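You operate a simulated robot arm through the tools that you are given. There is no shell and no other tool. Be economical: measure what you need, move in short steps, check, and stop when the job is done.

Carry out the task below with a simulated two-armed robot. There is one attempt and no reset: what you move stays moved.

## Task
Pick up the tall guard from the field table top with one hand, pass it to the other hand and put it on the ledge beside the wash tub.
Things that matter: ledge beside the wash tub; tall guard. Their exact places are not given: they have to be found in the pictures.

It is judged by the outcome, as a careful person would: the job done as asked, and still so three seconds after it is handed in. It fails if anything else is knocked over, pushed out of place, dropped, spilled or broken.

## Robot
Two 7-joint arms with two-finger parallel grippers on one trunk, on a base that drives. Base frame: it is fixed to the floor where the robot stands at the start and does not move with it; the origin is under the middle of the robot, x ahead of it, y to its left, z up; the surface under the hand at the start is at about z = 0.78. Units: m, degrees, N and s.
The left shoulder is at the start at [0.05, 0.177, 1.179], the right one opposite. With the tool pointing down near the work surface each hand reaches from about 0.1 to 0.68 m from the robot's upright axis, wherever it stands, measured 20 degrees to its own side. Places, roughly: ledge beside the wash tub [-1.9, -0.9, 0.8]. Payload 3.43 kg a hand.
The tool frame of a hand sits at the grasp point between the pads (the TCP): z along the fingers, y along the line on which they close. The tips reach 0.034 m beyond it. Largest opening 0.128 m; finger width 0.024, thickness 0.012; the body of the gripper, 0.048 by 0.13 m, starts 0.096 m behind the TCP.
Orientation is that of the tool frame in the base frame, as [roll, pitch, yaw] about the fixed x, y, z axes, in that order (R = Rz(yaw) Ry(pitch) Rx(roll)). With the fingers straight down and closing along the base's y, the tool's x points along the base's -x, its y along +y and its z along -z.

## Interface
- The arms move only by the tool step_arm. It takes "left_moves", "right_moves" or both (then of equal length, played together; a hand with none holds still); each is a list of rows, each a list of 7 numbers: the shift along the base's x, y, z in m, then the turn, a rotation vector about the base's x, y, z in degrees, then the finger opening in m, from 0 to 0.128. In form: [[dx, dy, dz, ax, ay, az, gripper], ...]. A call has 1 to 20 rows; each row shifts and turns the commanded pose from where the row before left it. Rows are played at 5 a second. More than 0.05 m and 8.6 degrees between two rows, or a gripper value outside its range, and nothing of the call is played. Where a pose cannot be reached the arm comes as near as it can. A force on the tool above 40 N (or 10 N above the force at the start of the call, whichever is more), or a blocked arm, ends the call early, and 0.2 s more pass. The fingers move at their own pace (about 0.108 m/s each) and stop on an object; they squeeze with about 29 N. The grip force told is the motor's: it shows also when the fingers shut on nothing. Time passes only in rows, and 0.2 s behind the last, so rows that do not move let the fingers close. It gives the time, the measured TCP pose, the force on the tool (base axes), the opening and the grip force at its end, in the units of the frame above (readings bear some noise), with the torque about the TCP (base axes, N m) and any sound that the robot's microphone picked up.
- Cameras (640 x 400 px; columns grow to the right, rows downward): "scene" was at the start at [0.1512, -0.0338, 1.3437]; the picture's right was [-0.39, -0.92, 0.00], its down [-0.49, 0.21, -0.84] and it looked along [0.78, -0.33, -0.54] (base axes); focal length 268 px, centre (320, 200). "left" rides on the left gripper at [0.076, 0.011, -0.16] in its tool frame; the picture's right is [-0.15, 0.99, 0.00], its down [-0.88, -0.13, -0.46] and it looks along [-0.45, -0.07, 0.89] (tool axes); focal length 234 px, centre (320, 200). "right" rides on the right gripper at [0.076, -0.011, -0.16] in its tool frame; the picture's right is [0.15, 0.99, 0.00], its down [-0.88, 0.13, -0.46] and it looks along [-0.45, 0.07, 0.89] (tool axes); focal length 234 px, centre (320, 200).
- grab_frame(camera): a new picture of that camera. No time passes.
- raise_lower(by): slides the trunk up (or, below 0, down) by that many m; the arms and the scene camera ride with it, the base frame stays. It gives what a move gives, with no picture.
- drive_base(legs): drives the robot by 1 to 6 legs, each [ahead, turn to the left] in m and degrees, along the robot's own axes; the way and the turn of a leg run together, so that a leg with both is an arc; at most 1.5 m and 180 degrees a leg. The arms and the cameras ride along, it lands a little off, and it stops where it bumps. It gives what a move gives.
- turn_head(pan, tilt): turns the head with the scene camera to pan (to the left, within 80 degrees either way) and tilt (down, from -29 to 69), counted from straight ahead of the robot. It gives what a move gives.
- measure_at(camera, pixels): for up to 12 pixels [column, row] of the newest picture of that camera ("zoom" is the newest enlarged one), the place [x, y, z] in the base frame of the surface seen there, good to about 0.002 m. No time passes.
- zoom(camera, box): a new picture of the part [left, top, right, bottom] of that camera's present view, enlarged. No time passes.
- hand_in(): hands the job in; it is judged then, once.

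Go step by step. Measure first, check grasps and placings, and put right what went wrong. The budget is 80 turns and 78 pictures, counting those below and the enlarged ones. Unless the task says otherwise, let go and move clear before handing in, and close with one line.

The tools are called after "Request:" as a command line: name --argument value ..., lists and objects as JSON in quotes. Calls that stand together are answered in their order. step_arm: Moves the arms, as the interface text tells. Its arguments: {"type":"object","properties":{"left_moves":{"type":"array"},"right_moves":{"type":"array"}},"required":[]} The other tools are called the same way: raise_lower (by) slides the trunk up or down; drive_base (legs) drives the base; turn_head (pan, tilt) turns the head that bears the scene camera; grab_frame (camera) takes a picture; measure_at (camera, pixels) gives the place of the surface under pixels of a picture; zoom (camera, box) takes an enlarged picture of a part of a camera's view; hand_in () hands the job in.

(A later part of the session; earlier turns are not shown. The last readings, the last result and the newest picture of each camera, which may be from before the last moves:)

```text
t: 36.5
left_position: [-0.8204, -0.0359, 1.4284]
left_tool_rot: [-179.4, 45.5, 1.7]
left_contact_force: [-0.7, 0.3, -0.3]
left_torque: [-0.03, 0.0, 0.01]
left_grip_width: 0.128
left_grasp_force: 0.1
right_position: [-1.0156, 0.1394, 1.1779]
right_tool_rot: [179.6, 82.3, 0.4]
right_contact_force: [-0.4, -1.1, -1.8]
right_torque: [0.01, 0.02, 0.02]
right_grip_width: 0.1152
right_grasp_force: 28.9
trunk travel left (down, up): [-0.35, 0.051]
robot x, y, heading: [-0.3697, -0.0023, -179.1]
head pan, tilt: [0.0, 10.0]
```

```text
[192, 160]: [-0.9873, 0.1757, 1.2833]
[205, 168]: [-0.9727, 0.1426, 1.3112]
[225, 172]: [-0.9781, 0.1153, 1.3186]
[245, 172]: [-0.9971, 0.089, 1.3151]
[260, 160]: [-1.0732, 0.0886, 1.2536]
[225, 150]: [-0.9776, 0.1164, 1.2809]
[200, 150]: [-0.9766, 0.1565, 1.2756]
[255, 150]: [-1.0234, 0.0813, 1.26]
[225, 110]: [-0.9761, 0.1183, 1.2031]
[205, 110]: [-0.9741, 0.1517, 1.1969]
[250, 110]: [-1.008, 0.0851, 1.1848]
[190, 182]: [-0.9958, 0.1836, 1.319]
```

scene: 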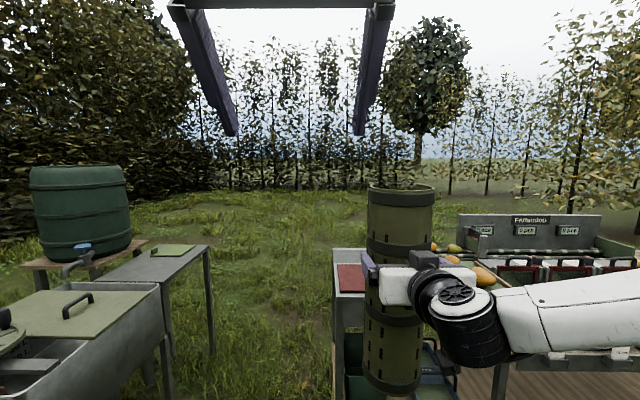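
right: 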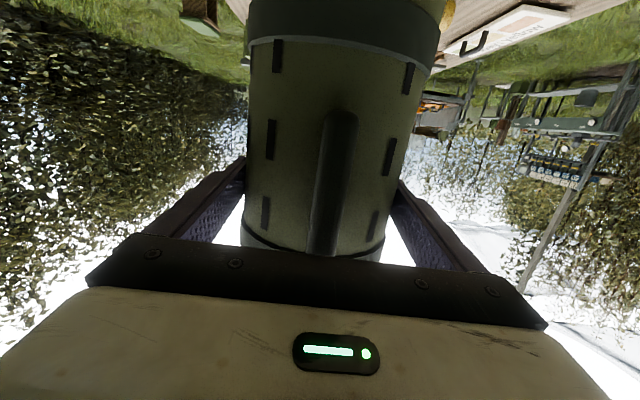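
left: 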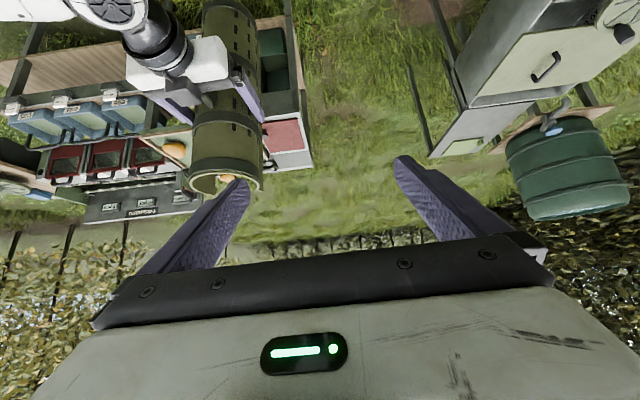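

The guard axis is at (-1.029,0.139) with the top at 1.317. I'll shift the left hand sideways above it to a pre-grasp near (-0.90,0.139,1.40) and trim yaw.

Request:
step_arm --left_moves '[[-0.016, 0.035, -0.005, 0, 0, -0.4, 0.128], [-0.016, 0.035, -0.005, 0, 0, -0.4, 0.128], [-0.016, 0.035, -0.005, 0, 0, -0.4, 0.128], [-0.016, 0.035, -0.005, 0, 0, 0, 0.128], [-0.016, 0.035, -0.005, 0, 0, 0, 0.128], [0, 0, 0, 0, 0, 0, 0.128]]'

Request:
grab_frame --camera "left"

```text
t: 37.6
left_position: [-0.915, 0.025, 1.4349]
left_tool_rot: [-172.3, 44.8, 11.6]
left_contact_force: [0.0, 1.1, -0.1]
left_torque: [0.03, 0.03, 0.04]
left_grip_width: 0.1282
left_grasp_force: 0.1
left hand out of reach, approached as far as the arm can: row 4, 5
right_position: [-1.0148, 0.14, 1.1775]
right_tool_rot: [179.4, 82.3, 0.3]
right_contact_force: [0.4, -0.3, -1.6]
right_torque: [-0.02, -0.03, 0.05]
right_grip_width: 0.1149
right_grasp_force: 29.4
trunk travel left (down, up): [-0.35, 0.051]
robot x, y, heading: [-0.3688, -0.0019, -179.0]
head pan, tilt: [0.0, 10.0]
stopped in row 5 (left hand): the arm was blocked; the commanded pose is now the measured one
```

```text
47 pictures are left
```

left: 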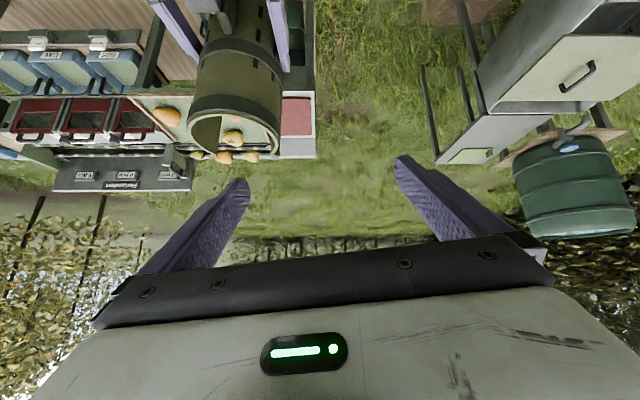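

The left arm can't cross the midline at this pose, so I'll back it off a little and bring the guard toward the middle with the right hand.

Request:
step_arm --left_moves '[[0.02, -0.03, 0, 0, 0, 0, 0.128], [0.02, -0.03, 0, 0, 0, 0, 0.128], [0.02, -0.03, 0, 0, 0, 0, 0.128], [0, 0, 0, 0, 0, 0, 0.128], [0, 0, 0, 0, 0, 0, 0.128], [0, 0, 0, 0, 0, 0, 0.128], [0, 0, 0, 0, 0, 0, 0.128]]' --right_moves '[[0, 0, 0, 0, 0, 0, 0.08], [-0.004, -0.015, 0, 0, 0, 0, 0.08], [-0.004, -0.02, 0, 0, 0, 0, 0.08], [-0.004, -0.02, 0, 0, 0, 0, 0.08], [-0.004, -0.02, 0, 0, 0, 0, 0.08], [-0.004, -0.02, 0, 0, 0, 0, 0.08], [0, 0, 0, 0, 0, 0, 0.08]]'

```text
t: 39.2
left_position: [-0.8554, -0.0638, 1.4331]
left_tool_rot: [-172.4, 44.5, 11.3]
left_contact_force: [-0.2, -0.6, -0.6]
left_torque: [0.03, -0.01, -0.03]
left_grip_width: 0.1282
left_grasp_force: 0.0
right_position: [-1.0121, 0.1091, 1.1902]
right_tool_rot: [179.9, 82.2, 0.8]
right_contact_force: [-0.2, 0.1, -2.2]
right_torque: [-0.03, 0.02, 0.0]
right_grip_width: 0.1151
right_grasp_force: 28.0
right hand out of reach, approached as far as the arm can: row 3, 4, 5, 6
trunk travel left (down, up): [-0.35, 0.051]
robot x, y, heading: [-0.3688, -0.0033, -178.9]
head pan, tilt: [0.0, 10.0]
```

The right arm stops at y≈0.109. Yawing it to the left should line its wrist up with the forearm and let it come further, so I'll do that.

Request:
step_arm --right_moves '[[0, 0, 0, 0, 0, 7, 0.08], [0, 0, 0, 0, 0, 7, 0.08], [0, 0, 0, 0, 0, 7, 0.08], [0, -0.02, 0, 0, 0, 4, 0.08], [0, -0.02, 0, 0, 0, 0, 0.08], [0, -0.02, 0, 0, 0, 0, 0.08], [0, -0.02, 0, 0, 0, 0, 0.08], [0, 0, 0, 0, 0, 0, 0.08]]'

Request:
grab_frame --camera "scene"

```text
t: 41.0
left_position: [-0.8565, -0.0634, 1.433]
left_tool_rot: [-172.4, 44.6, 11.3]
left_contact_force: [-0.1, -0.1, -0.4]
left_torque: [-0.02, 0.0, 0.0]
left_grip_width: 0.1281
left_grasp_force: 0.0
right_position: [-1.013, 0.0295, 1.1924]
right_tool_rot: [179.7, 81.9, 25.5]
right_contact_force: [-0.1, -0.6, -2.2]
right_torque: [0.02, -0.03, 0.04]
right_grip_width: 0.1148
right_grasp_force: 29.3
trunk travel left (down, up): [-0.35, 0.051]
robot x, y, heading: [-0.3728, -0.0008, -178.9]
head pan, tilt: [0.0, 10.0]
```

```text
46 pictures are left
```

scene: 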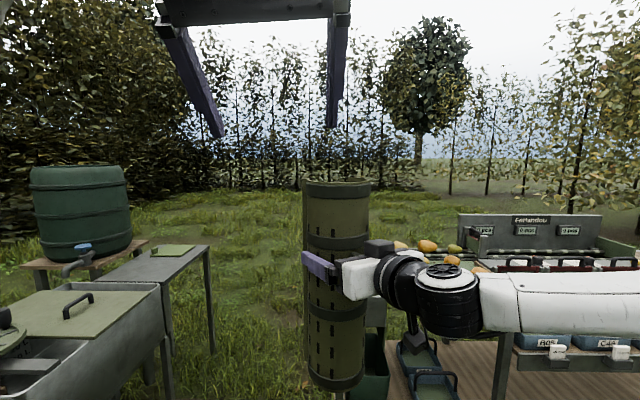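

That worked. I'll bring the guard another 6 cm toward the left hand's side.

Request:
step_arm --right_moves '[[0, -0.02, 0, 0, 0, 0, 0.08], [0, -0.02, 0, 0, 0, 0, 0.08], [0, -0.02, 0, 0, 0, 0, 0.08], [0, -0.01, 0, 0, 0, 0, 0.08], [0, 0, 0, 0, 0, 0, 0.08]]' --left_moves '[[0, 0, 0, -2, 0, 0, 0.128], [0, 0, 0, -2, 0, 0, 0.128], [0, 0, 0, 0, 0, 0, 0.128], [0, 0, 0, 0, 0, 0, 0.128], [0, 0, 0, 0, 0, 0, 0.128]]'

Request:
grab_frame --camera "scene"

Request:
grab_frame --camera "left"

```text
t: 42.2
left_position: [-0.8562, -0.0646, 1.4335]
left_tool_rot: [-178.0, 45.2, 7.2]
left_contact_force: [1.1, 0.3, 0.5]
left_torque: [-0.04, 0.01, 0.01]
left_grip_width: 0.1282
left_grasp_force: 0.0
right_position: [-0.9935, 0.0115, 1.1983]
right_tool_rot: [179.8, 82.2, 25.6]
right_contact_force: [0.5, 0.1, -2.7]
right_torque: [-0.01, -0.02, -0.01]
right_grip_width: 0.1152
right_grasp_force: 29.1
right hand out of reach, approached as far as the arm can: row 1, 2, 3, 4
trunk travel left (down, up): [-0.35, 0.051]
robot x, y, heading: [-0.372, -0.0009, -179.0]
head pan, tilt: [0.0, 10.0]
```

```text
45 pictures are left
```

scene: 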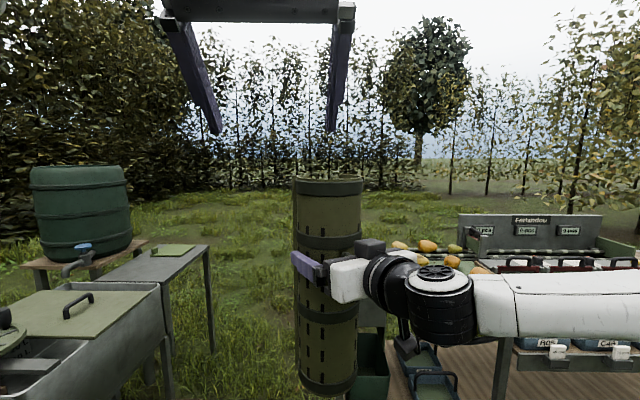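

```text
44 pictures are left
```

left: 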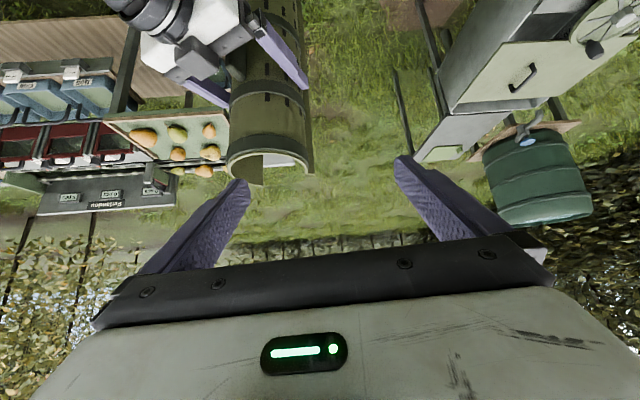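

The guard is now near the midline. I'll measure its upper part for the left grasp.

Request:
measure_at --camera "scene" --pixels '[[298, 215], [305, 215], [315, 215], [325, 215], [335, 215], [345, 215], [355, 215], [328, 186], [328, 180], [328, 380]]'

Request:
measure_at --camera "left" --pixels '[[235, 125], [250, 125], [270, 125], [290, 125], [300, 125], [230, 160], [260, 153], [300, 163], [245, 183]]'

```text
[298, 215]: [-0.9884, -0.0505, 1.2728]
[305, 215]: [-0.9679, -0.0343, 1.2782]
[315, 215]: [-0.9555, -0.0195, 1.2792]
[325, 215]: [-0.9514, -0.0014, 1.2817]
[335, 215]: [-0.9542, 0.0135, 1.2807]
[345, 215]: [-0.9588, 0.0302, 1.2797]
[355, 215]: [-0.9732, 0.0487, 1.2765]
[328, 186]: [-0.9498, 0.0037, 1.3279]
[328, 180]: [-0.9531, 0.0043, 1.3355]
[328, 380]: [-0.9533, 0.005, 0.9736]
```

```text
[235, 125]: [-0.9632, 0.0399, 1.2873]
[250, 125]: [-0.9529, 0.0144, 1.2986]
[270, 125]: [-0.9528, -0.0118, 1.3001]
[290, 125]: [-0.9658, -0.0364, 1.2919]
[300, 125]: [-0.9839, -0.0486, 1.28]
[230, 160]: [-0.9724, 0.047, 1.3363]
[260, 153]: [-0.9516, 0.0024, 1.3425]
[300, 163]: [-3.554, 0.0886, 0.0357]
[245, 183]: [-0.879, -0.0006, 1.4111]
```

The guard axis is at about (-1.005,0.005) with its top at 1.34. I'll move the left hand to a pre-grasp 0.12 m back along its tool axis at (-0.914,0.014,1.385).

Request:
step_arm --left_moves '[[-0.015, 0.026, 0, 0, 0, 0, 0.128], [-0.015, 0.026, 0, 0, 0, 0, 0.128], [-0.015, 0.027, 0, 0, 0, 0, 0.128], [-0.007, 0, -0.024, 0, 0, 0, 0.128], [-0.006, 0, -0.024, 0, 0, 0, 0.128], [0, 0, 0, 0, 0, 0, 0.128]]'

Request:
grab_frame --camera "left"

Request:
grab_frame --camera "scene"

```text
t: 43.6
left_position: [-0.9134, 0.0148, 1.3848]
left_tool_rot: [-178.1, 45.2, 7.4]
left_contact_force: [-0.1, 0.3, -0.4]
left_torque: [-0.01, 0.03, 0.0]
left_grip_width: 0.1279
left_grasp_force: 0.0
right_position: [-0.994, 0.0113, 1.1987]
right_tool_rot: [179.7, 82.2, 25.8]
right_contact_force: [0.2, 0.5, -1.9]
right_torque: [-0.05, 0.0, -0.02]
right_grip_width: 0.1147
right_grasp_force: 29.0
trunk travel left (down, up): [-0.35, 0.051]
robot x, y, heading: [-0.37, -0.0013, -178.7]
head pan, tilt: [0.0, 10.0]
```

```text
43 pictures are left
```

left: 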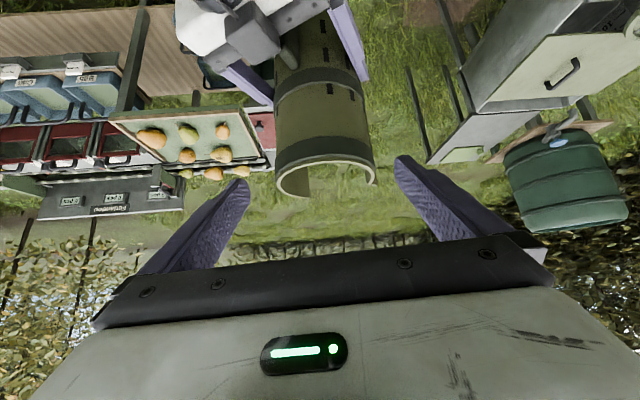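

```text
42 pictures are left
```

scene: 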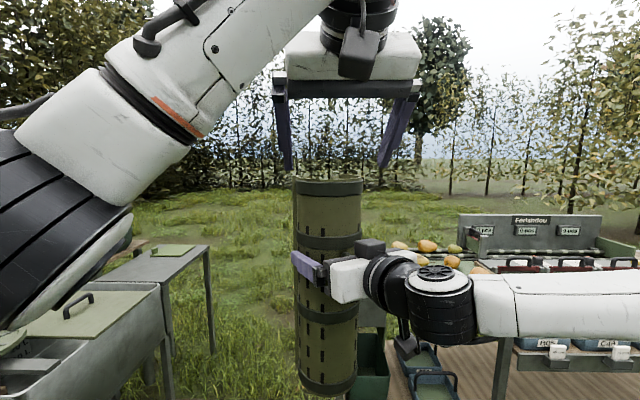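

The pre-grasp is reached exactly and the guard sits between the fingers in the view. I'll do one refining measurement of its sides.

Request:
measure_at --camera "left" --pixels '[[278, 145], [285, 145], [295, 145], [310, 145], [325, 145], [340, 145], [355, 145], [365, 145], [371, 145], [279, 185], [325, 163], [373, 178]]'

```text
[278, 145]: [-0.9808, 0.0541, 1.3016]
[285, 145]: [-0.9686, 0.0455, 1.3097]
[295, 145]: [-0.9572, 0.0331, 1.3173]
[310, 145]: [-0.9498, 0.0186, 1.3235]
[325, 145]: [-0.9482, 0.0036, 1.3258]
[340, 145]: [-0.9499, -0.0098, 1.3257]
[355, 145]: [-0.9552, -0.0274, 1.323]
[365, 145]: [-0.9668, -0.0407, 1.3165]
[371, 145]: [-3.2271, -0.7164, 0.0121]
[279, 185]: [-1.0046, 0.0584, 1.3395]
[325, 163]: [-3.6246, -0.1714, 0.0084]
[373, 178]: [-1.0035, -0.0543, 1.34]
```

The centre is (-1.005,0.003) and the band radius about 0.057, leaving about 7 mm clearance each side. I'll advance along the tool axis in small rows.

Request:
step_arm --left_moves '[[-0.014, -0.003, -0.014, 0, 0, 0, 0.128], [-0.014, -0.003, -0.014, 0, 0, 0, 0.128], [-0.014, -0.002, -0.014, 0, 0, 0, 0.128], [-0.014, -0.002, -0.014, 0, 0, 0, 0.128], [-0.014, -0.001, -0.014, 0, 0, 0, 0.128], [-0.014, -0.001, -0.014, 0, 0, 0, 0.128], [0, 0, 0, 0, 0, 0, 0.128]]'

Request:
grab_frame --camera "left"

Request:
grab_frame --camera "scene"

```text
t: 45.2
left_position: [-0.9994, 0.0014, 1.3017]
left_tool_rot: [-177.9, 45.2, 7.4]
left_contact_force: [-0.1, 0.7, -0.2]
left_torque: [-0.02, 0.01, -0.02]
left_grip_width: 0.1281
left_grasp_force: 0.1
right_position: [-0.9948, 0.0121, 1.1981]
right_tool_rot: [179.7, 82.1, 25.7]
right_contact_force: [-0.3, -0.9, -1.7]
right_torque: [-0.02, 0.0, -0.01]
right_grip_width: 0.1151
right_grasp_force: 28.3
trunk travel left (down, up): [-0.35, 0.051]
robot x, y, heading: [-0.3734, -0.0016, -178.9]
head pan, tilt: [0.0, 10.0]
```

```text
41 pictures are left
```

left: 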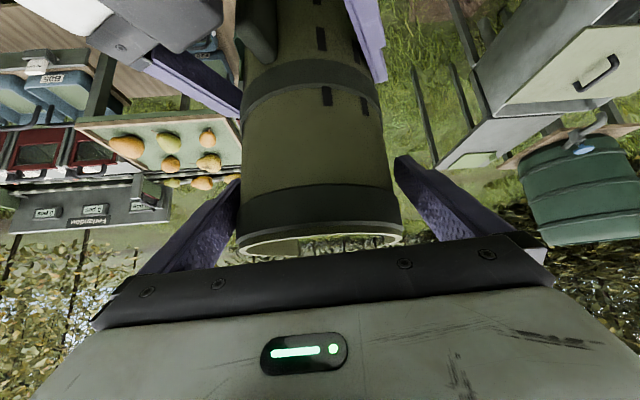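

```text
40 pictures are left
```

scene: 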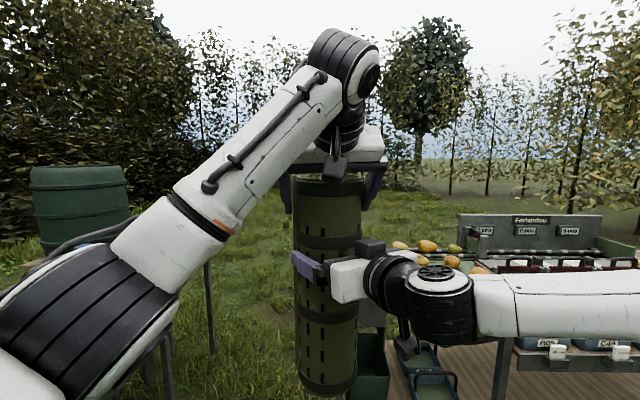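

Both fingers straddle the guard with no contact. I'll go about 1 cm deeper to sit below the rim band, then close the left hand while the right holds.

Request:
step_arm --left_moves '[[-0.006, 0, -0.009, 0, 0, 0, 0.128], [0, 0, -0.003, 0, 0, 0, 0.128], [0, 0, 0, 0, 0, 0, 0.118], [0, 0, 0, 0, 0, 0, 0.11], [0, 0, 0, 0, 0, 0, 0.095], [0, 0, 0, 0, 0, 0, 0.08], [0, 0, 0, 0, 0, 0, 0.08]]'

Request:
grab_frame --camera "scene"

```text
t: 46.8
left_position: [-1.0044, 0.0011, 1.2905]
left_tool_rot: [-178.1, 45.3, 7.5]
left_contact_force: [-2.0, -10.4, 2.5]
left_torque: [-1.04, 0.22, 0.63]
left_grip_width: 0.1227
left_grasp_force: 28.4
right_position: [-0.9942, 0.0122, 1.1979]
right_tool_rot: [179.6, 82.2, 25.4]
right_contact_force: [2.5, 10.7, -6.1]
right_torque: [0.12, -0.04, -0.71]
right_grip_width: 0.1149
right_grasp_force: 29.1
trunk travel left (down, up): [-0.35, 0.051]
robot x, y, heading: [-0.3711, -0.0, -179.0]
head pan, tilt: [0.0, 10.0]
```

```text
39 pictures are left
```

scene: 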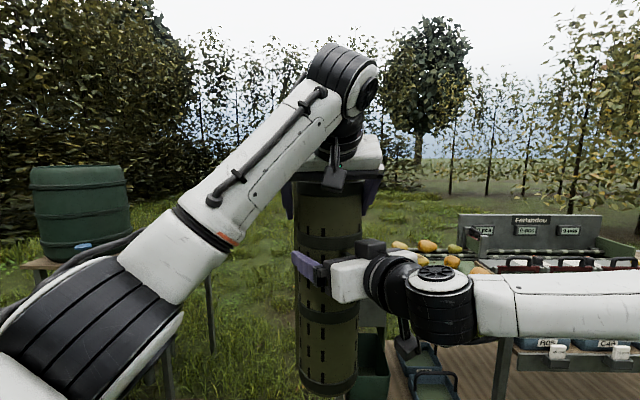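

The left closed at 0.123 m with a sideways load, so one pad seems to sit on the edge flange by the gap. I'll reopen, yaw the left hand about 17° to match the right hand's axis, and close again.

Request:
step_arm --left_moves '[[0, 0, 0, 0, 0, 0, 0.128], [0, 0, 0, 0, 0, 0, 0.128], [0, 0, 0, 0, 0, 6, 0.128], [0, 0, 0, 0, 0, 6, 0.128], [0, 0, 0, 0, 0, 6, 0.128], [0, 0, 0, 0, 0, 0, 0.128]]'

Request:
grab_frame --camera "left"

```text
t: 48.4
left_position: [-1.0241, -0.0407, 1.2839]
left_tool_rot: [-176.4, 44.0, 30.1]
left_contact_force: [-3.1, 5.6, -0.1]
left_torque: [0.08, -0.08, 0.05]
left_grip_width: 0.1281
left_grasp_force: 0.1
right_position: [-0.9861, -0.0013, 1.1951]
right_tool_rot: [-177.5, 81.8, 30.7]
right_contact_force: [3.4, -6.1, -1.5]
right_torque: [0.39, 0.34, 0.28]
right_grip_width: 0.1159
right_grasp_force: 29.6
trunk travel left (down, up): [-0.35, 0.051]
robot x, y, heading: [-0.3676, 0.0027, -178.6]
head pan, tilt: [0.0, 10.0]
stopped in row 6 (left hand): the arm was blocked; the commanded pose is now the measured one
```

```text
38 pictures are left
```

left: 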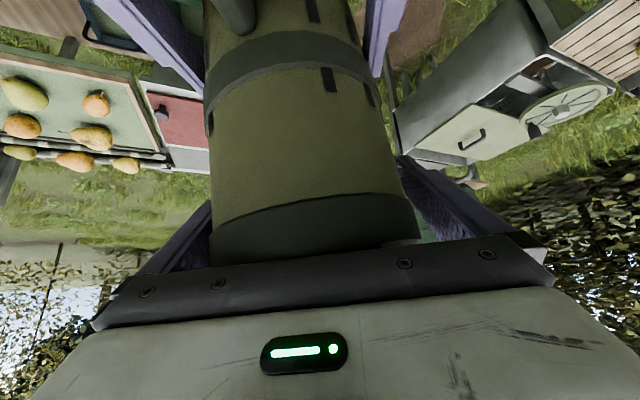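

The left arm drifted about 4 cm forward and 1.6 cm sideways while yawing, and is pressing lightly on the guard (about 6 N). I'll ease it back toward centre and undo some of the yaw.

Request:
step_arm --left_moves '[[0.006, 0.009, 0.002, 0, 0, -3, 0.128], [0.006, 0.009, 0.002, 0, 0, -3, 0.128], [0.006, 0.009, 0.002, 0, 0, -3, 0.128], [0, 0, 0, 0, 0, 0, 0.128]]'

Request:
grab_frame --camera "left"

Request:
grab_frame --camera "scene"

```text
t: 49.4
left_position: [-1.0046, -0.009, 1.2892]
left_tool_rot: [-176.9, 44.2, 20.5]
left_contact_force: [3.5, -1.8, 0.9]
left_torque: [-0.08, -0.04, 0.29]
left_grip_width: 0.1277
left_grasp_force: 0.1
right_position: [-0.9883, 0.0025, 1.1965]
right_tool_rot: [-178.8, 81.9, 28.6]
right_contact_force: [-4.0, 1.2, -1.9]
right_torque: [-0.05, -0.35, -0.35]
right_grip_width: 0.1126
right_grasp_force: 28.8
trunk travel left (down, up): [-0.35, 0.051]
robot x, y, heading: [-0.3708, -0.0029, -178.8]
head pan, tilt: [0.0, 10.0]
```

```text
37 pictures are left
```

left: 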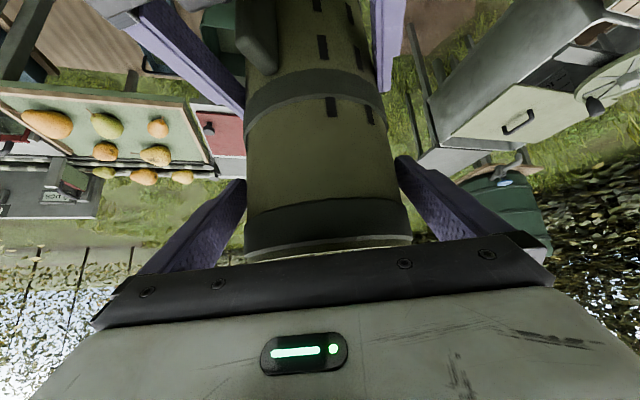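

```text
36 pictures are left
```

scene: 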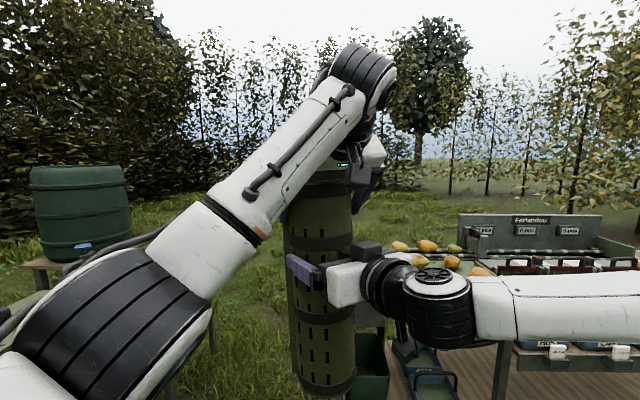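

The guard now sits slightly toward the right-hand finger in the left view, and the force agrees. I'll shift the left hand about 6 mm toward it and close.

Request:
step_arm --left_moves '[[0.002, -0.003, 0, 0, 0, 0, 0.128], [0.002, -0.003, 0, 0, 0, 0, 0.128], [0, 0, 0, 0, 0, 0, 0.118], [0, 0, 0, 0, 0, 0, 0.11], [0, 0, 0, 0, 0, 0, 0.09], [0, 0, 0, 0, 0, 0, 0.08], [0, 0, 0, 0, 0, 0, 0.08]]'

Request:
grab_frame --camera "left"

```text
t: 51.0
left_position: [-1.0007, -0.0135, 1.289]
left_tool_rot: [-176.6, 44.2, 20.5]
left_contact_force: [-6.2, 15.7, 0.2]
left_torque: [0.27, 0.22, 0.84]
left_grip_width: 0.1116
left_grasp_force: 29.1
right_position: [-0.9859, -0.0001, 1.1971]
right_tool_rot: [-177.7, 81.9, 30.0]
right_contact_force: [6.1, -14.7, -0.8]
right_torque: [1.14, 0.31, -0.53]
right_grip_width: 0.113
right_grasp_force: 28.6
trunk travel left (down, up): [-0.35, 0.051]
robot x, y, heading: [-0.3686, 0.0009, -179.0]
head pan, tilt: [0.0, 10.0]
```

```text
35 pictures are left
```

left: 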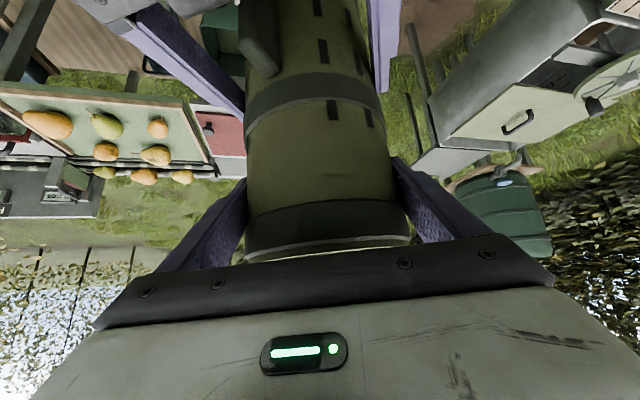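

The left now has a solid 0.1116 m grip at 29 N, with about 16 N of side tension between the hands. I'll relieve that a few mm, then open the right hand.

Request:
step_arm --left_moves '[[-0.001, 0.003, 0, 0, 0, 0, 0.08], [-0.001, 0.002, 0, 0, 0, 0, 0.08], [0, 0, 0, 0, 0, 0, 0.08]]'

```text
t: 51.8
left_position: [-1.0028, -0.0105, 1.2902]
left_tool_rot: [-176.8, 44.2, 20.6]
left_contact_force: [-7.3, 4.9, 0.3]
left_torque: [-0.13, -0.03, -0.75]
left_grip_width: 0.1113
left_grasp_force: 29.1
right_position: [-0.9877, 0.0019, 1.1971]
right_tool_rot: [-178.2, 81.8, 29.4]
right_contact_force: [8.0, -4.1, -1.3]
right_torque: [0.58, 0.74, 0.92]
right_grip_width: 0.113
right_grasp_force: 29.0
trunk travel left (down, up): [-0.35, 0.051]
robot x, y, heading: [-0.3675, -0.0008, -178.9]
head pan, tilt: [0.0, 10.0]
```

The tension has dropped to about 8 N. I'll open the right hand and check that the left alone holds the guard.

Request:
step_arm --right_moves '[[0, 0, 0, 0, 0, 0, 0.12], [0, 0, 0, 0, 0, 0, 0.128], [0, 0, 0, 0, 0, 0, 0.128]]'

Request:
grab_frame --camera "right"

Request:
grab_frame --camera "left"

```text
t: 52.6
left_position: [-1.004, -0.0102, 1.2881]
left_tool_rot: [-176.8, 44.1, 20.7]
left_contact_force: [-0.8, 0.4, 0.7]
left_torque: [-0.01, 0.04, -0.03]
left_grip_width: 0.1115
left_grasp_force: 29.4
right_position: [-0.9881, 0.0012, 1.197]
right_tool_rot: [-178.6, 82.0, 29.0]
right_contact_force: [0.2, 0.5, 0.4]
right_torque: [0.01, -0.01, -0.01]
right_grip_width: 0.1283
right_grasp_force: 0.1
trunk travel left (down, up): [-0.35, 0.051]
robot x, y, heading: [-0.3682, 0.0012, -178.8]
head pan, tilt: [0.0, 10.0]
```

```text
34 pictures are left
```

right: 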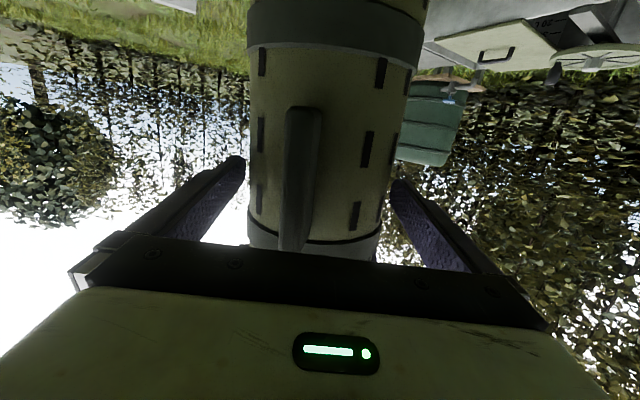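

```text
33 pictures are left
```

left: 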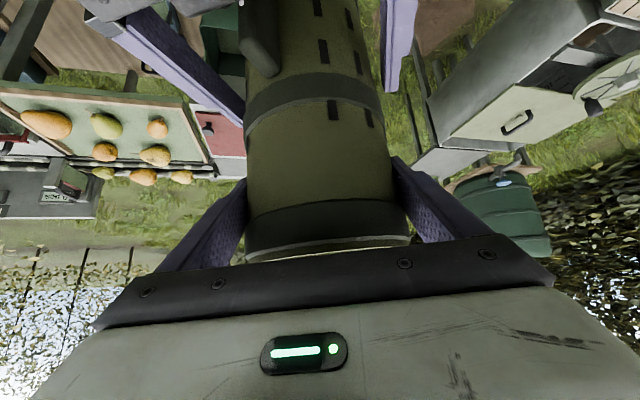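

The left alone holds it. I'll withdraw the right hand straight back along its own axis.

Request:
step_arm --right_moves '[[0.009, 0.005, 0, 0, 0, 0, 0.128], [0.018, 0.01, 0, 0, 0, 0, 0.128], [0.022, 0.012, 0, 0, 0, 0, 0.128], [0.022, 0.012, 0, 0, 0, 0, 0.128], [0.022, 0.012, 0, 0, 0, 0, 0.128], [0.022, 0.012, 0, 0, 0, 0, 0.128]]'

Request:
grab_frame --camera "scene"

```text
t: 54.0
left_position: [-1.0016, -0.0106, 1.2893]
left_tool_rot: [-176.7, 44.2, 20.6]
left_contact_force: [0.2, 0.5, -0.6]
left_torque: [-0.04, 0.0, 0.02]
left_grip_width: 0.1113
left_grasp_force: 29.1
right_position: [-0.8711, 0.0655, 1.195]
right_tool_rot: [-178.3, 82.0, 29.3]
right_contact_force: [-0.4, -0.2, -0.4]
right_torque: [-0.01, -0.01, -0.02]
right_grip_width: 0.1282
right_grasp_force: 0.1
trunk travel left (down, up): [-0.35, 0.051]
robot x, y, heading: [-0.3728, 0.0029, -179.0]
head pan, tilt: [0.0, 10.0]
```

```text
32 pictures are left
```

scene: 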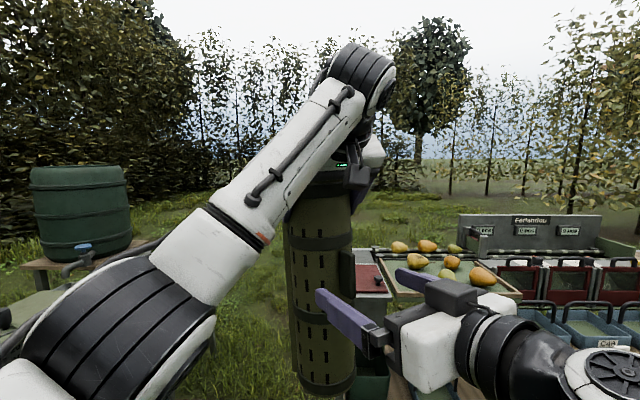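

The guard hangs in the left hand alone. I'll tuck the right hand back to its own side, pointing down, and look at the right-hand station to plan the drive.

Request:
step_arm --right_moves '[[0.01, 0.045, 0, 0, 0, -6, 0.128], [0.01, 0.045, 0, 0, 0, -6, 0.128], [0.01, 0.045, 0, 0, 0, -6, 0.128], [0.01, 0.045, 0, 0, 0, -6, 0.128], [0.01, 0.045, 0, 0, 0, -4, 0.128], [0.005, 0.003, 0, 0, -8, 0, 0.128], [0.005, 0.003, 0, 0, -8, 0, 0.128], [0.005, 0.003, 0, 0, -8, 0, 0.128], [0.005, 0.003, 0, 0, -8, 0, 0.128], [0.005, 0.003, 0, 0, -8, 0, 0.128], [0.005, 0.003, 0, 0, -8, 0, 0.128], [0.005, 0.003, 0, 0, -8, 0, 0.128], [0.005, 0.003, 0, 0, -8, 0, 0.128], [0.005, 0.003, 0, 0, -8, 0, 0.128], [0, 0, 0, 0, -8, 0, 0.128]]'

Request:
grab_frame --camera "scene"

Request:
measure_at --camera "scene" --pixels '[[358, 292], [388, 292], [340, 262], [384, 252], [470, 222], [80, 200], [320, 375], [320, 230], [300, 280], [345, 280]]'

```text
t: 57.2
left_position: [-1.0038, -0.0106, 1.288]
left_tool_rot: [-176.8, 44.1, 20.6]
left_contact_force: [-0.9, -0.3, -0.4]
left_torque: [-0.05, 0.01, 0.02]
left_grip_width: 0.1114
left_grasp_force: 29.0
right_position: [-0.8271, 0.3163, 1.21]
right_tool_rot: [-179.6, 1.8, 0.3]
right_contact_force: [0.2, 0.1, 0.1]
right_torque: [0.0, -0.01, 0.0]
right_grip_width: 0.1279
right_grasp_force: 0.1
right hand out of reach, approached as far as the arm can: row 2, 3, 4, 5
trunk travel left (down, up): [-0.35, 0.051]
robot x, y, heading: [-0.3684, 0.0017, -179.0]
head pan, tilt: [0.0, 10.0]
```

```text
31 pictures are left
```

scene: 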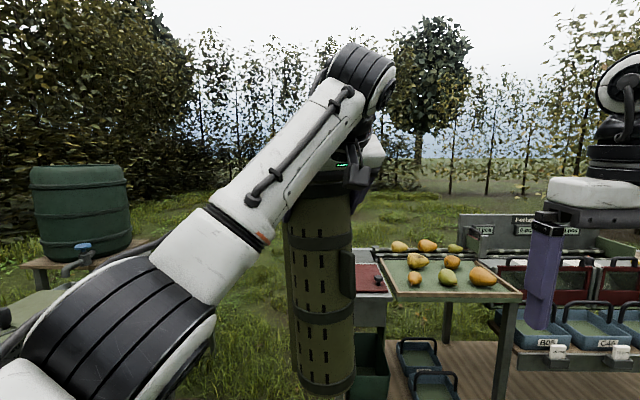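

```text
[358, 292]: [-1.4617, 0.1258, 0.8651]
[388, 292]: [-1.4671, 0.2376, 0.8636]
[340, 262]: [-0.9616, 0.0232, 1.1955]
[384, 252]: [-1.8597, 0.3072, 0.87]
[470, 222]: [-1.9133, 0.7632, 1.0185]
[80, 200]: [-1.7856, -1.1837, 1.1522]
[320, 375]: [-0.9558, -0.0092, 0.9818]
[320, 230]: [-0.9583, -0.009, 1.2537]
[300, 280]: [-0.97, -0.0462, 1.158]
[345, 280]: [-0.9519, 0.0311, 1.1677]
```

The guard hangs vertical at rel (0.644,0.002), its bottom about 0.945. The right station's corner is at (-1.46,0.126), and the tub front is at y=-0.74. I'll head for about (-1.43,-0.35), then turn to about -125° so the guard ends over (-1.80,-0.88).

Request:
drive_base --legs '[[0, 17.5], [0.75, 0]]'

Request:
turn_head --pan 30 --tilt 25

Request:
grab_frame --camera "scene"

```text
t: 62.2
left_position: [-1.6846, -0.4408, 1.2887]
left_tool_rot: [-176.8, 44.2, 38.1]
left_contact_force: [-0.5, -0.2, -0.5]
left_torque: [-0.03, -0.04, 0.0]
left_grip_width: 0.1114
left_grasp_force: 28.8
right_position: [-1.6141, -0.0744, 1.2109]
right_tool_rot: [-179.6, 2.0, 17.6]
right_contact_force: [0.1, 0.0, 0.3]
right_torque: [0.01, -0.01, -0.01]
right_grip_width: 0.1282
right_grasp_force: 0.0
trunk travel left (down, up): [-0.35, 0.051]
robot x, y, heading: [-1.0837, -0.2399, -161.7]
head pan, tilt: [0.0, 10.0]
```

```text
t: 63.2
left_position: [-1.6853, -0.4395, 1.2895]
left_tool_rot: [-176.8, 44.2, 38.1]
left_contact_force: [0.1, 0.1, 0.7]
left_torque: [-0.04, -0.02, -0.03]
left_grip_width: 0.1115
left_grasp_force: 28.7
right_position: [-1.6149, -0.0734, 1.2098]
right_tool_rot: [-179.5, 1.9, 17.7]
right_contact_force: [-0.1, -1.1, 0.8]
right_torque: [-0.02, -0.02, 0.01]
right_grip_width: 0.1275
right_grasp_force: 0.1
trunk travel left (down, up): [-0.35, 0.051]
robot x, y, heading: [-1.0821, -0.2361, -161.4]
head pan, tilt: [30.0, 25.0]
```

```text
30 pictures are left
```

scene: 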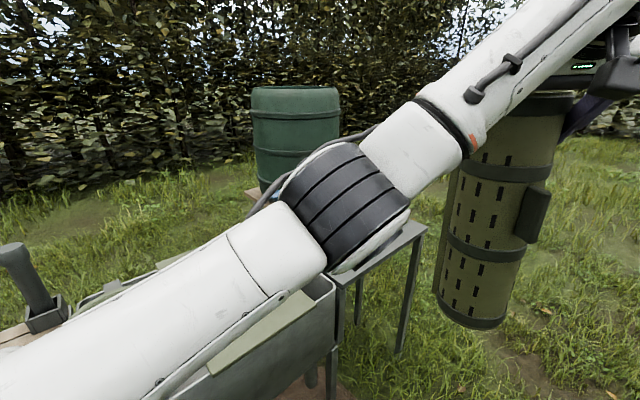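

The left elbow is at (345,215), out over the tub side. I'll measure how high it and the nearby things are before turning.

Request:
measure_at --camera "scene" --pixels '[[340, 210], [325, 262], [380, 255], [270, 260], [30, 280], [330, 285], [426, 228], [372, 262], [296, 130], [338, 110], [255, 110]]'

Request:
zoom --camera "scene" --box '[200, 80, 460, 300]'

```text
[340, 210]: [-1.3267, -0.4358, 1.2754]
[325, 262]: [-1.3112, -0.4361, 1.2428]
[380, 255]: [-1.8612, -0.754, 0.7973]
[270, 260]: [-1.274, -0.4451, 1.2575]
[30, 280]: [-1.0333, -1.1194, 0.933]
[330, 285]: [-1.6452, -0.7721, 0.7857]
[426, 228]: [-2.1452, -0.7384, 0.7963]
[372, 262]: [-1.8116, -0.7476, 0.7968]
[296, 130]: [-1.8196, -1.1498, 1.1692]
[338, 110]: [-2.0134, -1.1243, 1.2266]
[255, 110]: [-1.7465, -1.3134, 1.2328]
```

```text
1.82 times, centred on (330, 190) of scene
```

zoom: 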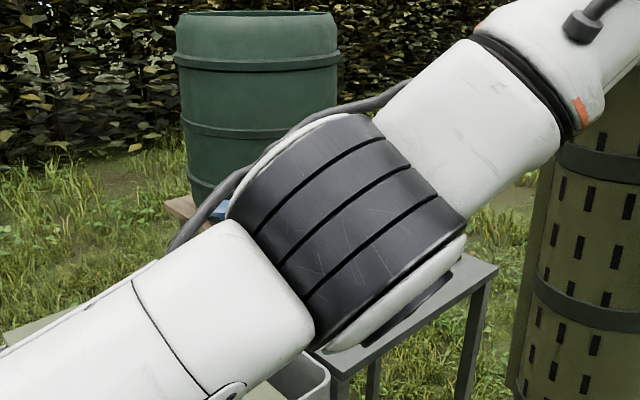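

The elbow clears everything at z≈1.25 and the barrel's front stays back at y≈-1.15. I'll drive the remaining 0.365 m, then turn left 36.5° slowly.

Request:
drive_base --legs '[[0.365, 0], [0, 36.5]]'

Request:
turn_head --pan 0 --tilt 35

Request:
grab_frame --camera "scene"

Request:
grab_frame --camera "right"

```text
t: 67.2
left_position: [-1.7922, -0.8727, 1.2896]
left_tool_rot: [-176.7, 44.2, 74.4]
left_contact_force: [0.1, 0.3, -2.8]
left_torque: [0.0, -0.04, -0.01]
left_grip_width: 0.1116
left_grasp_force: 28.0
right_position: [-1.9524, -0.5359, 1.2101]
right_tool_rot: [-179.6, 1.8, 54.0]
right_contact_force: [0.2, 0.0, 0.2]
right_torque: [0.02, -0.01, 0.03]
right_grip_width: 0.1282
right_grasp_force: 0.0
trunk travel left (down, up): [-0.35, 0.051]
robot x, y, heading: [-1.4254, -0.3531, -125.1]
head pan, tilt: [30.0, 25.0]
```

```text
t: 68.2
left_position: [-1.7924, -0.8724, 1.2895]
left_tool_rot: [-176.8, 44.2, 74.5]
left_contact_force: [-0.6, 0.6, -1.6]
left_torque: [0.0, -0.03, -0.01]
left_grip_width: 0.1115
left_grasp_force: 29.0
right_position: [-1.952, -0.5356, 1.2105]
right_tool_rot: [-179.7, 2.0, 54.0]
right_contact_force: [-0.3, -0.2, -0.7]
right_torque: [0.01, 0.01, -0.01]
right_grip_width: 0.128
right_grasp_force: 0.0
trunk travel left (down, up): [-0.35, 0.051]
robot x, y, heading: [-1.4277, -0.3608, -125.2]
head pan, tilt: [0.0, 35.0]
```

```text
28 pictures are left
```

scene: 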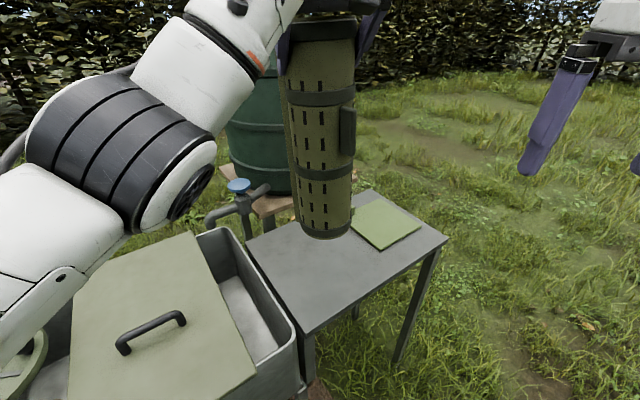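

```text
27 pictures are left
```

right: 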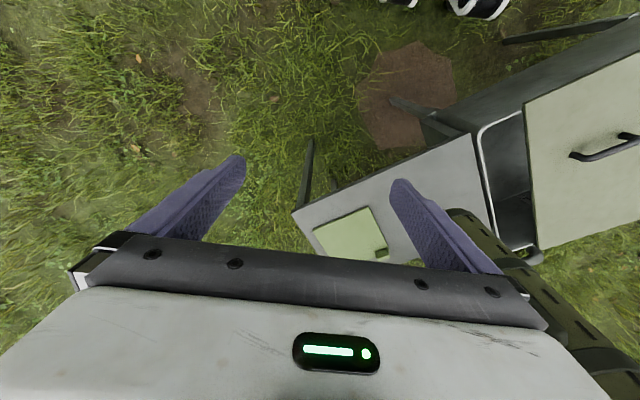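

The guard hangs over the bare metal part of the ledge, with the green board beyond it at (385,225). I'll measure the guard's lower end, the ledge edges and the board corners.

Request:
measure_at --camera "scene" --pixels '[[325, 233], [303, 225], [349, 222], [325, 60], [248, 242], [303, 330], [445, 240], [370, 192], [378, 248], [352, 215], [355, 210], [300, 270]]'

Request:
zoom --camera "scene" --box '[220, 120, 460, 270]'

```text
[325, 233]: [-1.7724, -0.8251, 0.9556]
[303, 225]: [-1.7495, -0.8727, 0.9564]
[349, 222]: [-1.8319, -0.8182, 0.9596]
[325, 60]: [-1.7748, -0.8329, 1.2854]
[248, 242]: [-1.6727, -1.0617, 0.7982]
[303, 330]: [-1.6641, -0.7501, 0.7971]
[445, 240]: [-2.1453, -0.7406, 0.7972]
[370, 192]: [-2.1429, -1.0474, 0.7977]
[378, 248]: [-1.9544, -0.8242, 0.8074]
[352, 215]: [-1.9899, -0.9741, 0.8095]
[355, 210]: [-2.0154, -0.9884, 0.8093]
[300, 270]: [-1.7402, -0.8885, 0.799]
```

```text
2.67 times, centred on (340, 195) of scene
```

zoom: 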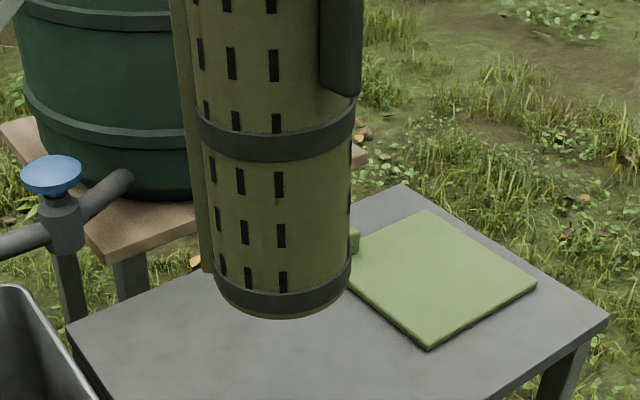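

The guard axis is over (-1.804,-0.871), clear of the board (x<-1.94) and well inside the ledge edges. I'll lower the trunk most of the way, then check the gap.

Request:
raise_lower --by -0.125

Request:
zoom --camera "scene" --box '[220, 80, 460, 270]'

```text
t: 69.7
left_position: [-1.7929, -0.8721, 1.1653]
left_tool_rot: [-176.6, 44.3, 74.4]
left_contact_force: [-0.3, 0.5, -2.2]
left_torque: [0.01, -0.04, 0.0]
left_grip_width: 0.1115
left_grasp_force: 28.8
right_position: [-1.9523, -0.5365, 1.0868]
right_tool_rot: [-179.4, 1.9, 54.0]
right_contact_force: [0.2, -0.3, -0.1]
right_torque: [-0.01, 0.01, -0.04]
right_grip_width: 0.1283
right_grasp_force: 0.0
trunk travel left (down, up): [-0.225, 0.176]
robot x, y, heading: [-1.4273, -0.3574, -125.2]
head pan, tilt: [0.0, 35.0]
```

```text
2.11 times, centred on (340, 175) of scene
```

zoom: 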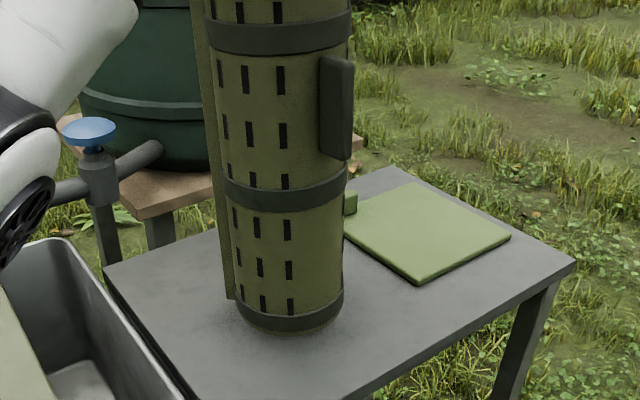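

It is still hanging by a small gap. I'll measure the guard's bottom rim, the tap and the nearby elbow joint.

Request:
measure_at --camera "zoom" --pixels '[[290, 330], [290, 327], [290, 322], [290, 340], [340, 300], [90, 130], [20, 220], [20, 250], [40, 150]]'

```text
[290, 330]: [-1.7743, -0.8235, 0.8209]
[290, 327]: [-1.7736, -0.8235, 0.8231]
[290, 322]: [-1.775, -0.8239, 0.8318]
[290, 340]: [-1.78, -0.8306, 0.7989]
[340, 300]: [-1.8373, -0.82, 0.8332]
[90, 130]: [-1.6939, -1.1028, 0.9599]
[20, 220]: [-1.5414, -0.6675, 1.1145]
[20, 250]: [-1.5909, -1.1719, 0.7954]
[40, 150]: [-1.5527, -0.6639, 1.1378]
```

The bottom is at about 0.818, a gap of about 2 cm, and the elbow is clear of everything. I'll lower with the arm in small rows and watch the force.

Request:
step_arm --left_moves '[[0, 0, -0.005, 0, 0, 0, 0.08], [0, 0, -0.005, 0, 0, 0, 0.08], [0, 0, -0.004, 0, 0, 0, 0.08], [0, 0, -0.002, 0, 0, 0, 0.08], [0, 0, 0, 0, 0, 0, 0.08]]'

Request:
zoom --camera "scene" --box '[270, 150, 390, 250]'

```text
t: 70.9
left_position: [-1.7917, -0.87, 1.1534]
left_tool_rot: [-176.5, 44.6, 74.5]
left_contact_force: [-0.7, 3.2, 21.3]
left_torque: [-0.2, -0.64, 0.09]
left_grip_width: 0.1114
left_grasp_force: 28.8
right_position: [-1.9513, -0.5332, 1.0874]
right_tool_rot: [-179.5, 2.2, 53.9]
right_contact_force: [-0.4, -0.1, 0.8]
right_torque: [0.06, 0.01, -0.01]
right_grip_width: 0.128
right_grasp_force: 0.0
trunk travel left (down, up): [-0.225, 0.176]
robot x, y, heading: [-1.4268, -0.3492, -125.5]
head pan, tilt: [0.0, 35.0]
```

```text
4.00 times, centred on (330, 200) of scene
```

zoom: 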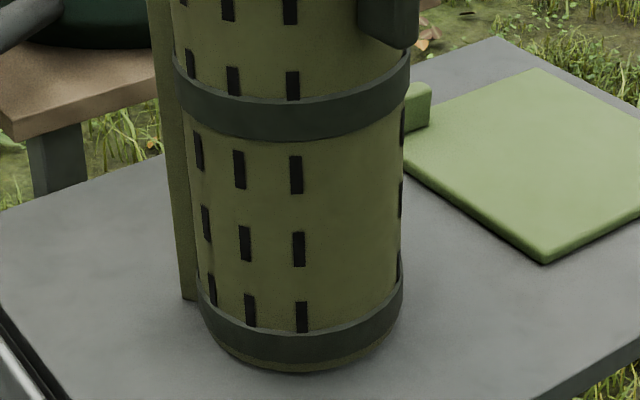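

The guard has touched down (21 N upward). I'll ease the press by 3 mm and check before opening.

Request:
step_arm --left_moves '[[0, 0, 0.002, 0, 0, 0, 0.08], [0, 0, 0.001, 0, 0, 0, 0.08], [0, 0, 0, 0, 0, 0, 0.08]]'

Request:
zoom --camera "scene" --box '[220, 50, 460, 250]'

Request:
measure_at --camera "zoom" --pixels '[[280, 420], [270, 350], [270, 250], [270, 150], [270, 100], [220, 300], [220, 150], [310, 300], [310, 150]]'

```text
t: 71.7
left_position: [-1.7913, -0.8718, 1.1517]
left_tool_rot: [-176.6, 44.1, 74.7]
left_contact_force: [-3.9, 3.4, 15.9]
left_torque: [0.23, 0.55, -0.03]
left_grip_width: 0.1116
left_grasp_force: 28.9
right_position: [-1.952, -0.5327, 1.0867]
right_tool_rot: [-179.6, 2.1, 54.0]
right_contact_force: [-0.6, 0.1, -0.9]
right_torque: [-0.03, 0.02, 0.01]
right_grip_width: 0.128
right_grasp_force: 0.0
trunk travel left (down, up): [-0.225, 0.176]
robot x, y, heading: [-1.4288, -0.3536, -124.8]
head pan, tilt: [0.0, 35.0]
```

```text
2.00 times, centred on (340, 150) of scene
```

zoom: 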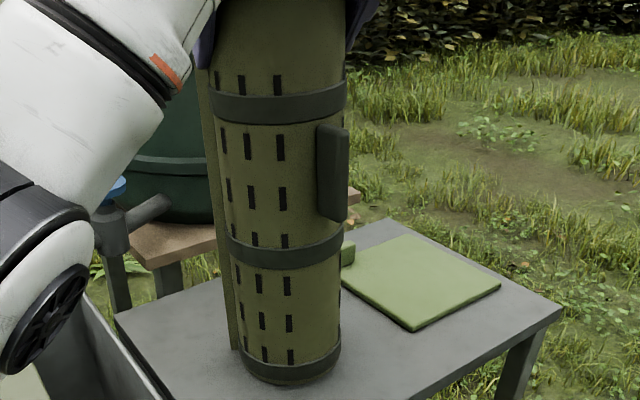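

```text
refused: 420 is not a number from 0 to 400
```

It is still pressing with 16 N, so I'll ease it 3 mm more and check the tilt.

Request:
step_arm --left_moves '[[0, 0, 0.002, 0, 0, 0, 0.08], [0, 0, 0.001, 0, 0, 0, 0.08], [0, 0, 0, 0, 0, 0, 0.08]]'

Request:
measure_at --camera "zoom" --pixels '[[285, 350], [280, 305], [275, 205], [270, 150], [240, 350], [232, 290], [222, 180], [335, 345], [335, 290], [338, 225], [280, 378]]'

```text
t: 72.5
left_position: [-1.7881, -0.88, 1.1528]
left_tool_rot: [-176.9, 43.8, 75.2]
left_contact_force: [-2.2, 1.2, 1.5]
left_torque: [0.03, 0.11, -0.02]
left_grip_width: 0.1116
left_grasp_force: 29.2
right_position: [-1.9514, -0.5361, 1.0854]
right_tool_rot: [-179.5, 2.0, 54.0]
right_contact_force: [1.3, 0.2, -0.2]
right_torque: [0.02, 0.01, 0.02]
right_grip_width: 0.1278
right_grasp_force: 0.0
trunk travel left (down, up): [-0.225, 0.176]
robot x, y, heading: [-1.4254, -0.3567, -125.0]
head pan, tilt: [0.0, 35.0]
```

```text
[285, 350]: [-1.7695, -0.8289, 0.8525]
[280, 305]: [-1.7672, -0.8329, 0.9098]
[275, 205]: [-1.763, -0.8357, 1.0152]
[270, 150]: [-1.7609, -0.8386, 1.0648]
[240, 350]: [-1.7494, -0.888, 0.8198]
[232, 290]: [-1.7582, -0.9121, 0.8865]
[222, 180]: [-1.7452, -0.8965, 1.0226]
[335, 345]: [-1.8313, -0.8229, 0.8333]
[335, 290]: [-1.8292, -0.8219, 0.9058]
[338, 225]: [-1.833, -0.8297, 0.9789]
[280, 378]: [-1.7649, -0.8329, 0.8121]
```

The force is near zero with a tilt of about 2°, so it should settle flat. I'll open the left hand gradually.

Request:
step_arm --left_moves '[[0, 0, 0, 0, 0, 0, 0.114], [0, 0, 0, 0, 0, 0, 0.118], [0, 0, 0, 0, 0, 0, 0.123], [0, 0, 0, 0, 0, 0, 0.128], [0, 0, 0, 0, 0, 0, 0.128], [0, 0, 0, 0, 0, 0, 0.128]]'

Request:
grab_frame --camera "left"

Request:
grab_frame --camera "scene"

```text
t: 73.9
left_position: [-1.787, -0.8797, 1.1551]
left_tool_rot: [-176.4, 44.2, 75.5]
left_contact_force: [-0.4, -0.4, -0.3]
left_torque: [0.01, 0.01, -0.02]
left_grip_width: 0.1281
left_grasp_force: 0.1
right_position: [-1.9516, -0.5355, 1.0853]
right_tool_rot: [-179.6, 1.9, 54.0]
right_contact_force: [-1.5, -0.1, -0.3]
right_torque: [-0.02, 0.01, -0.03]
right_grip_width: 0.1282
right_grasp_force: 0.0
trunk travel left (down, up): [-0.225, 0.176]
robot x, y, heading: [-1.4281, -0.3564, -125.4]
head pan, tilt: [0.0, 35.0]
```

```text
22 pictures are left
```

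left: 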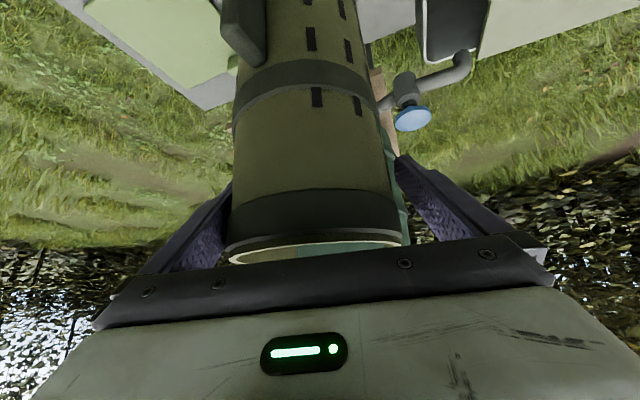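

```text
21 pictures are left
```

scene: 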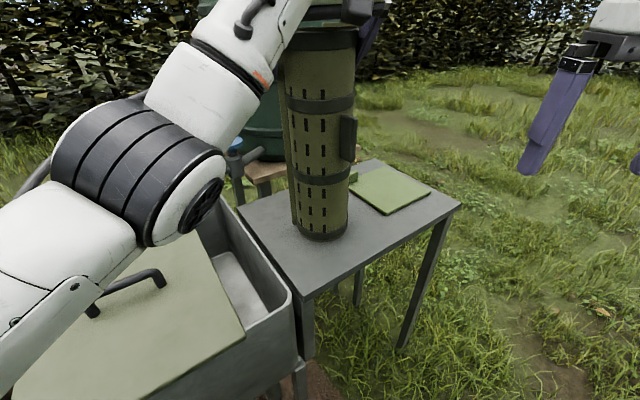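

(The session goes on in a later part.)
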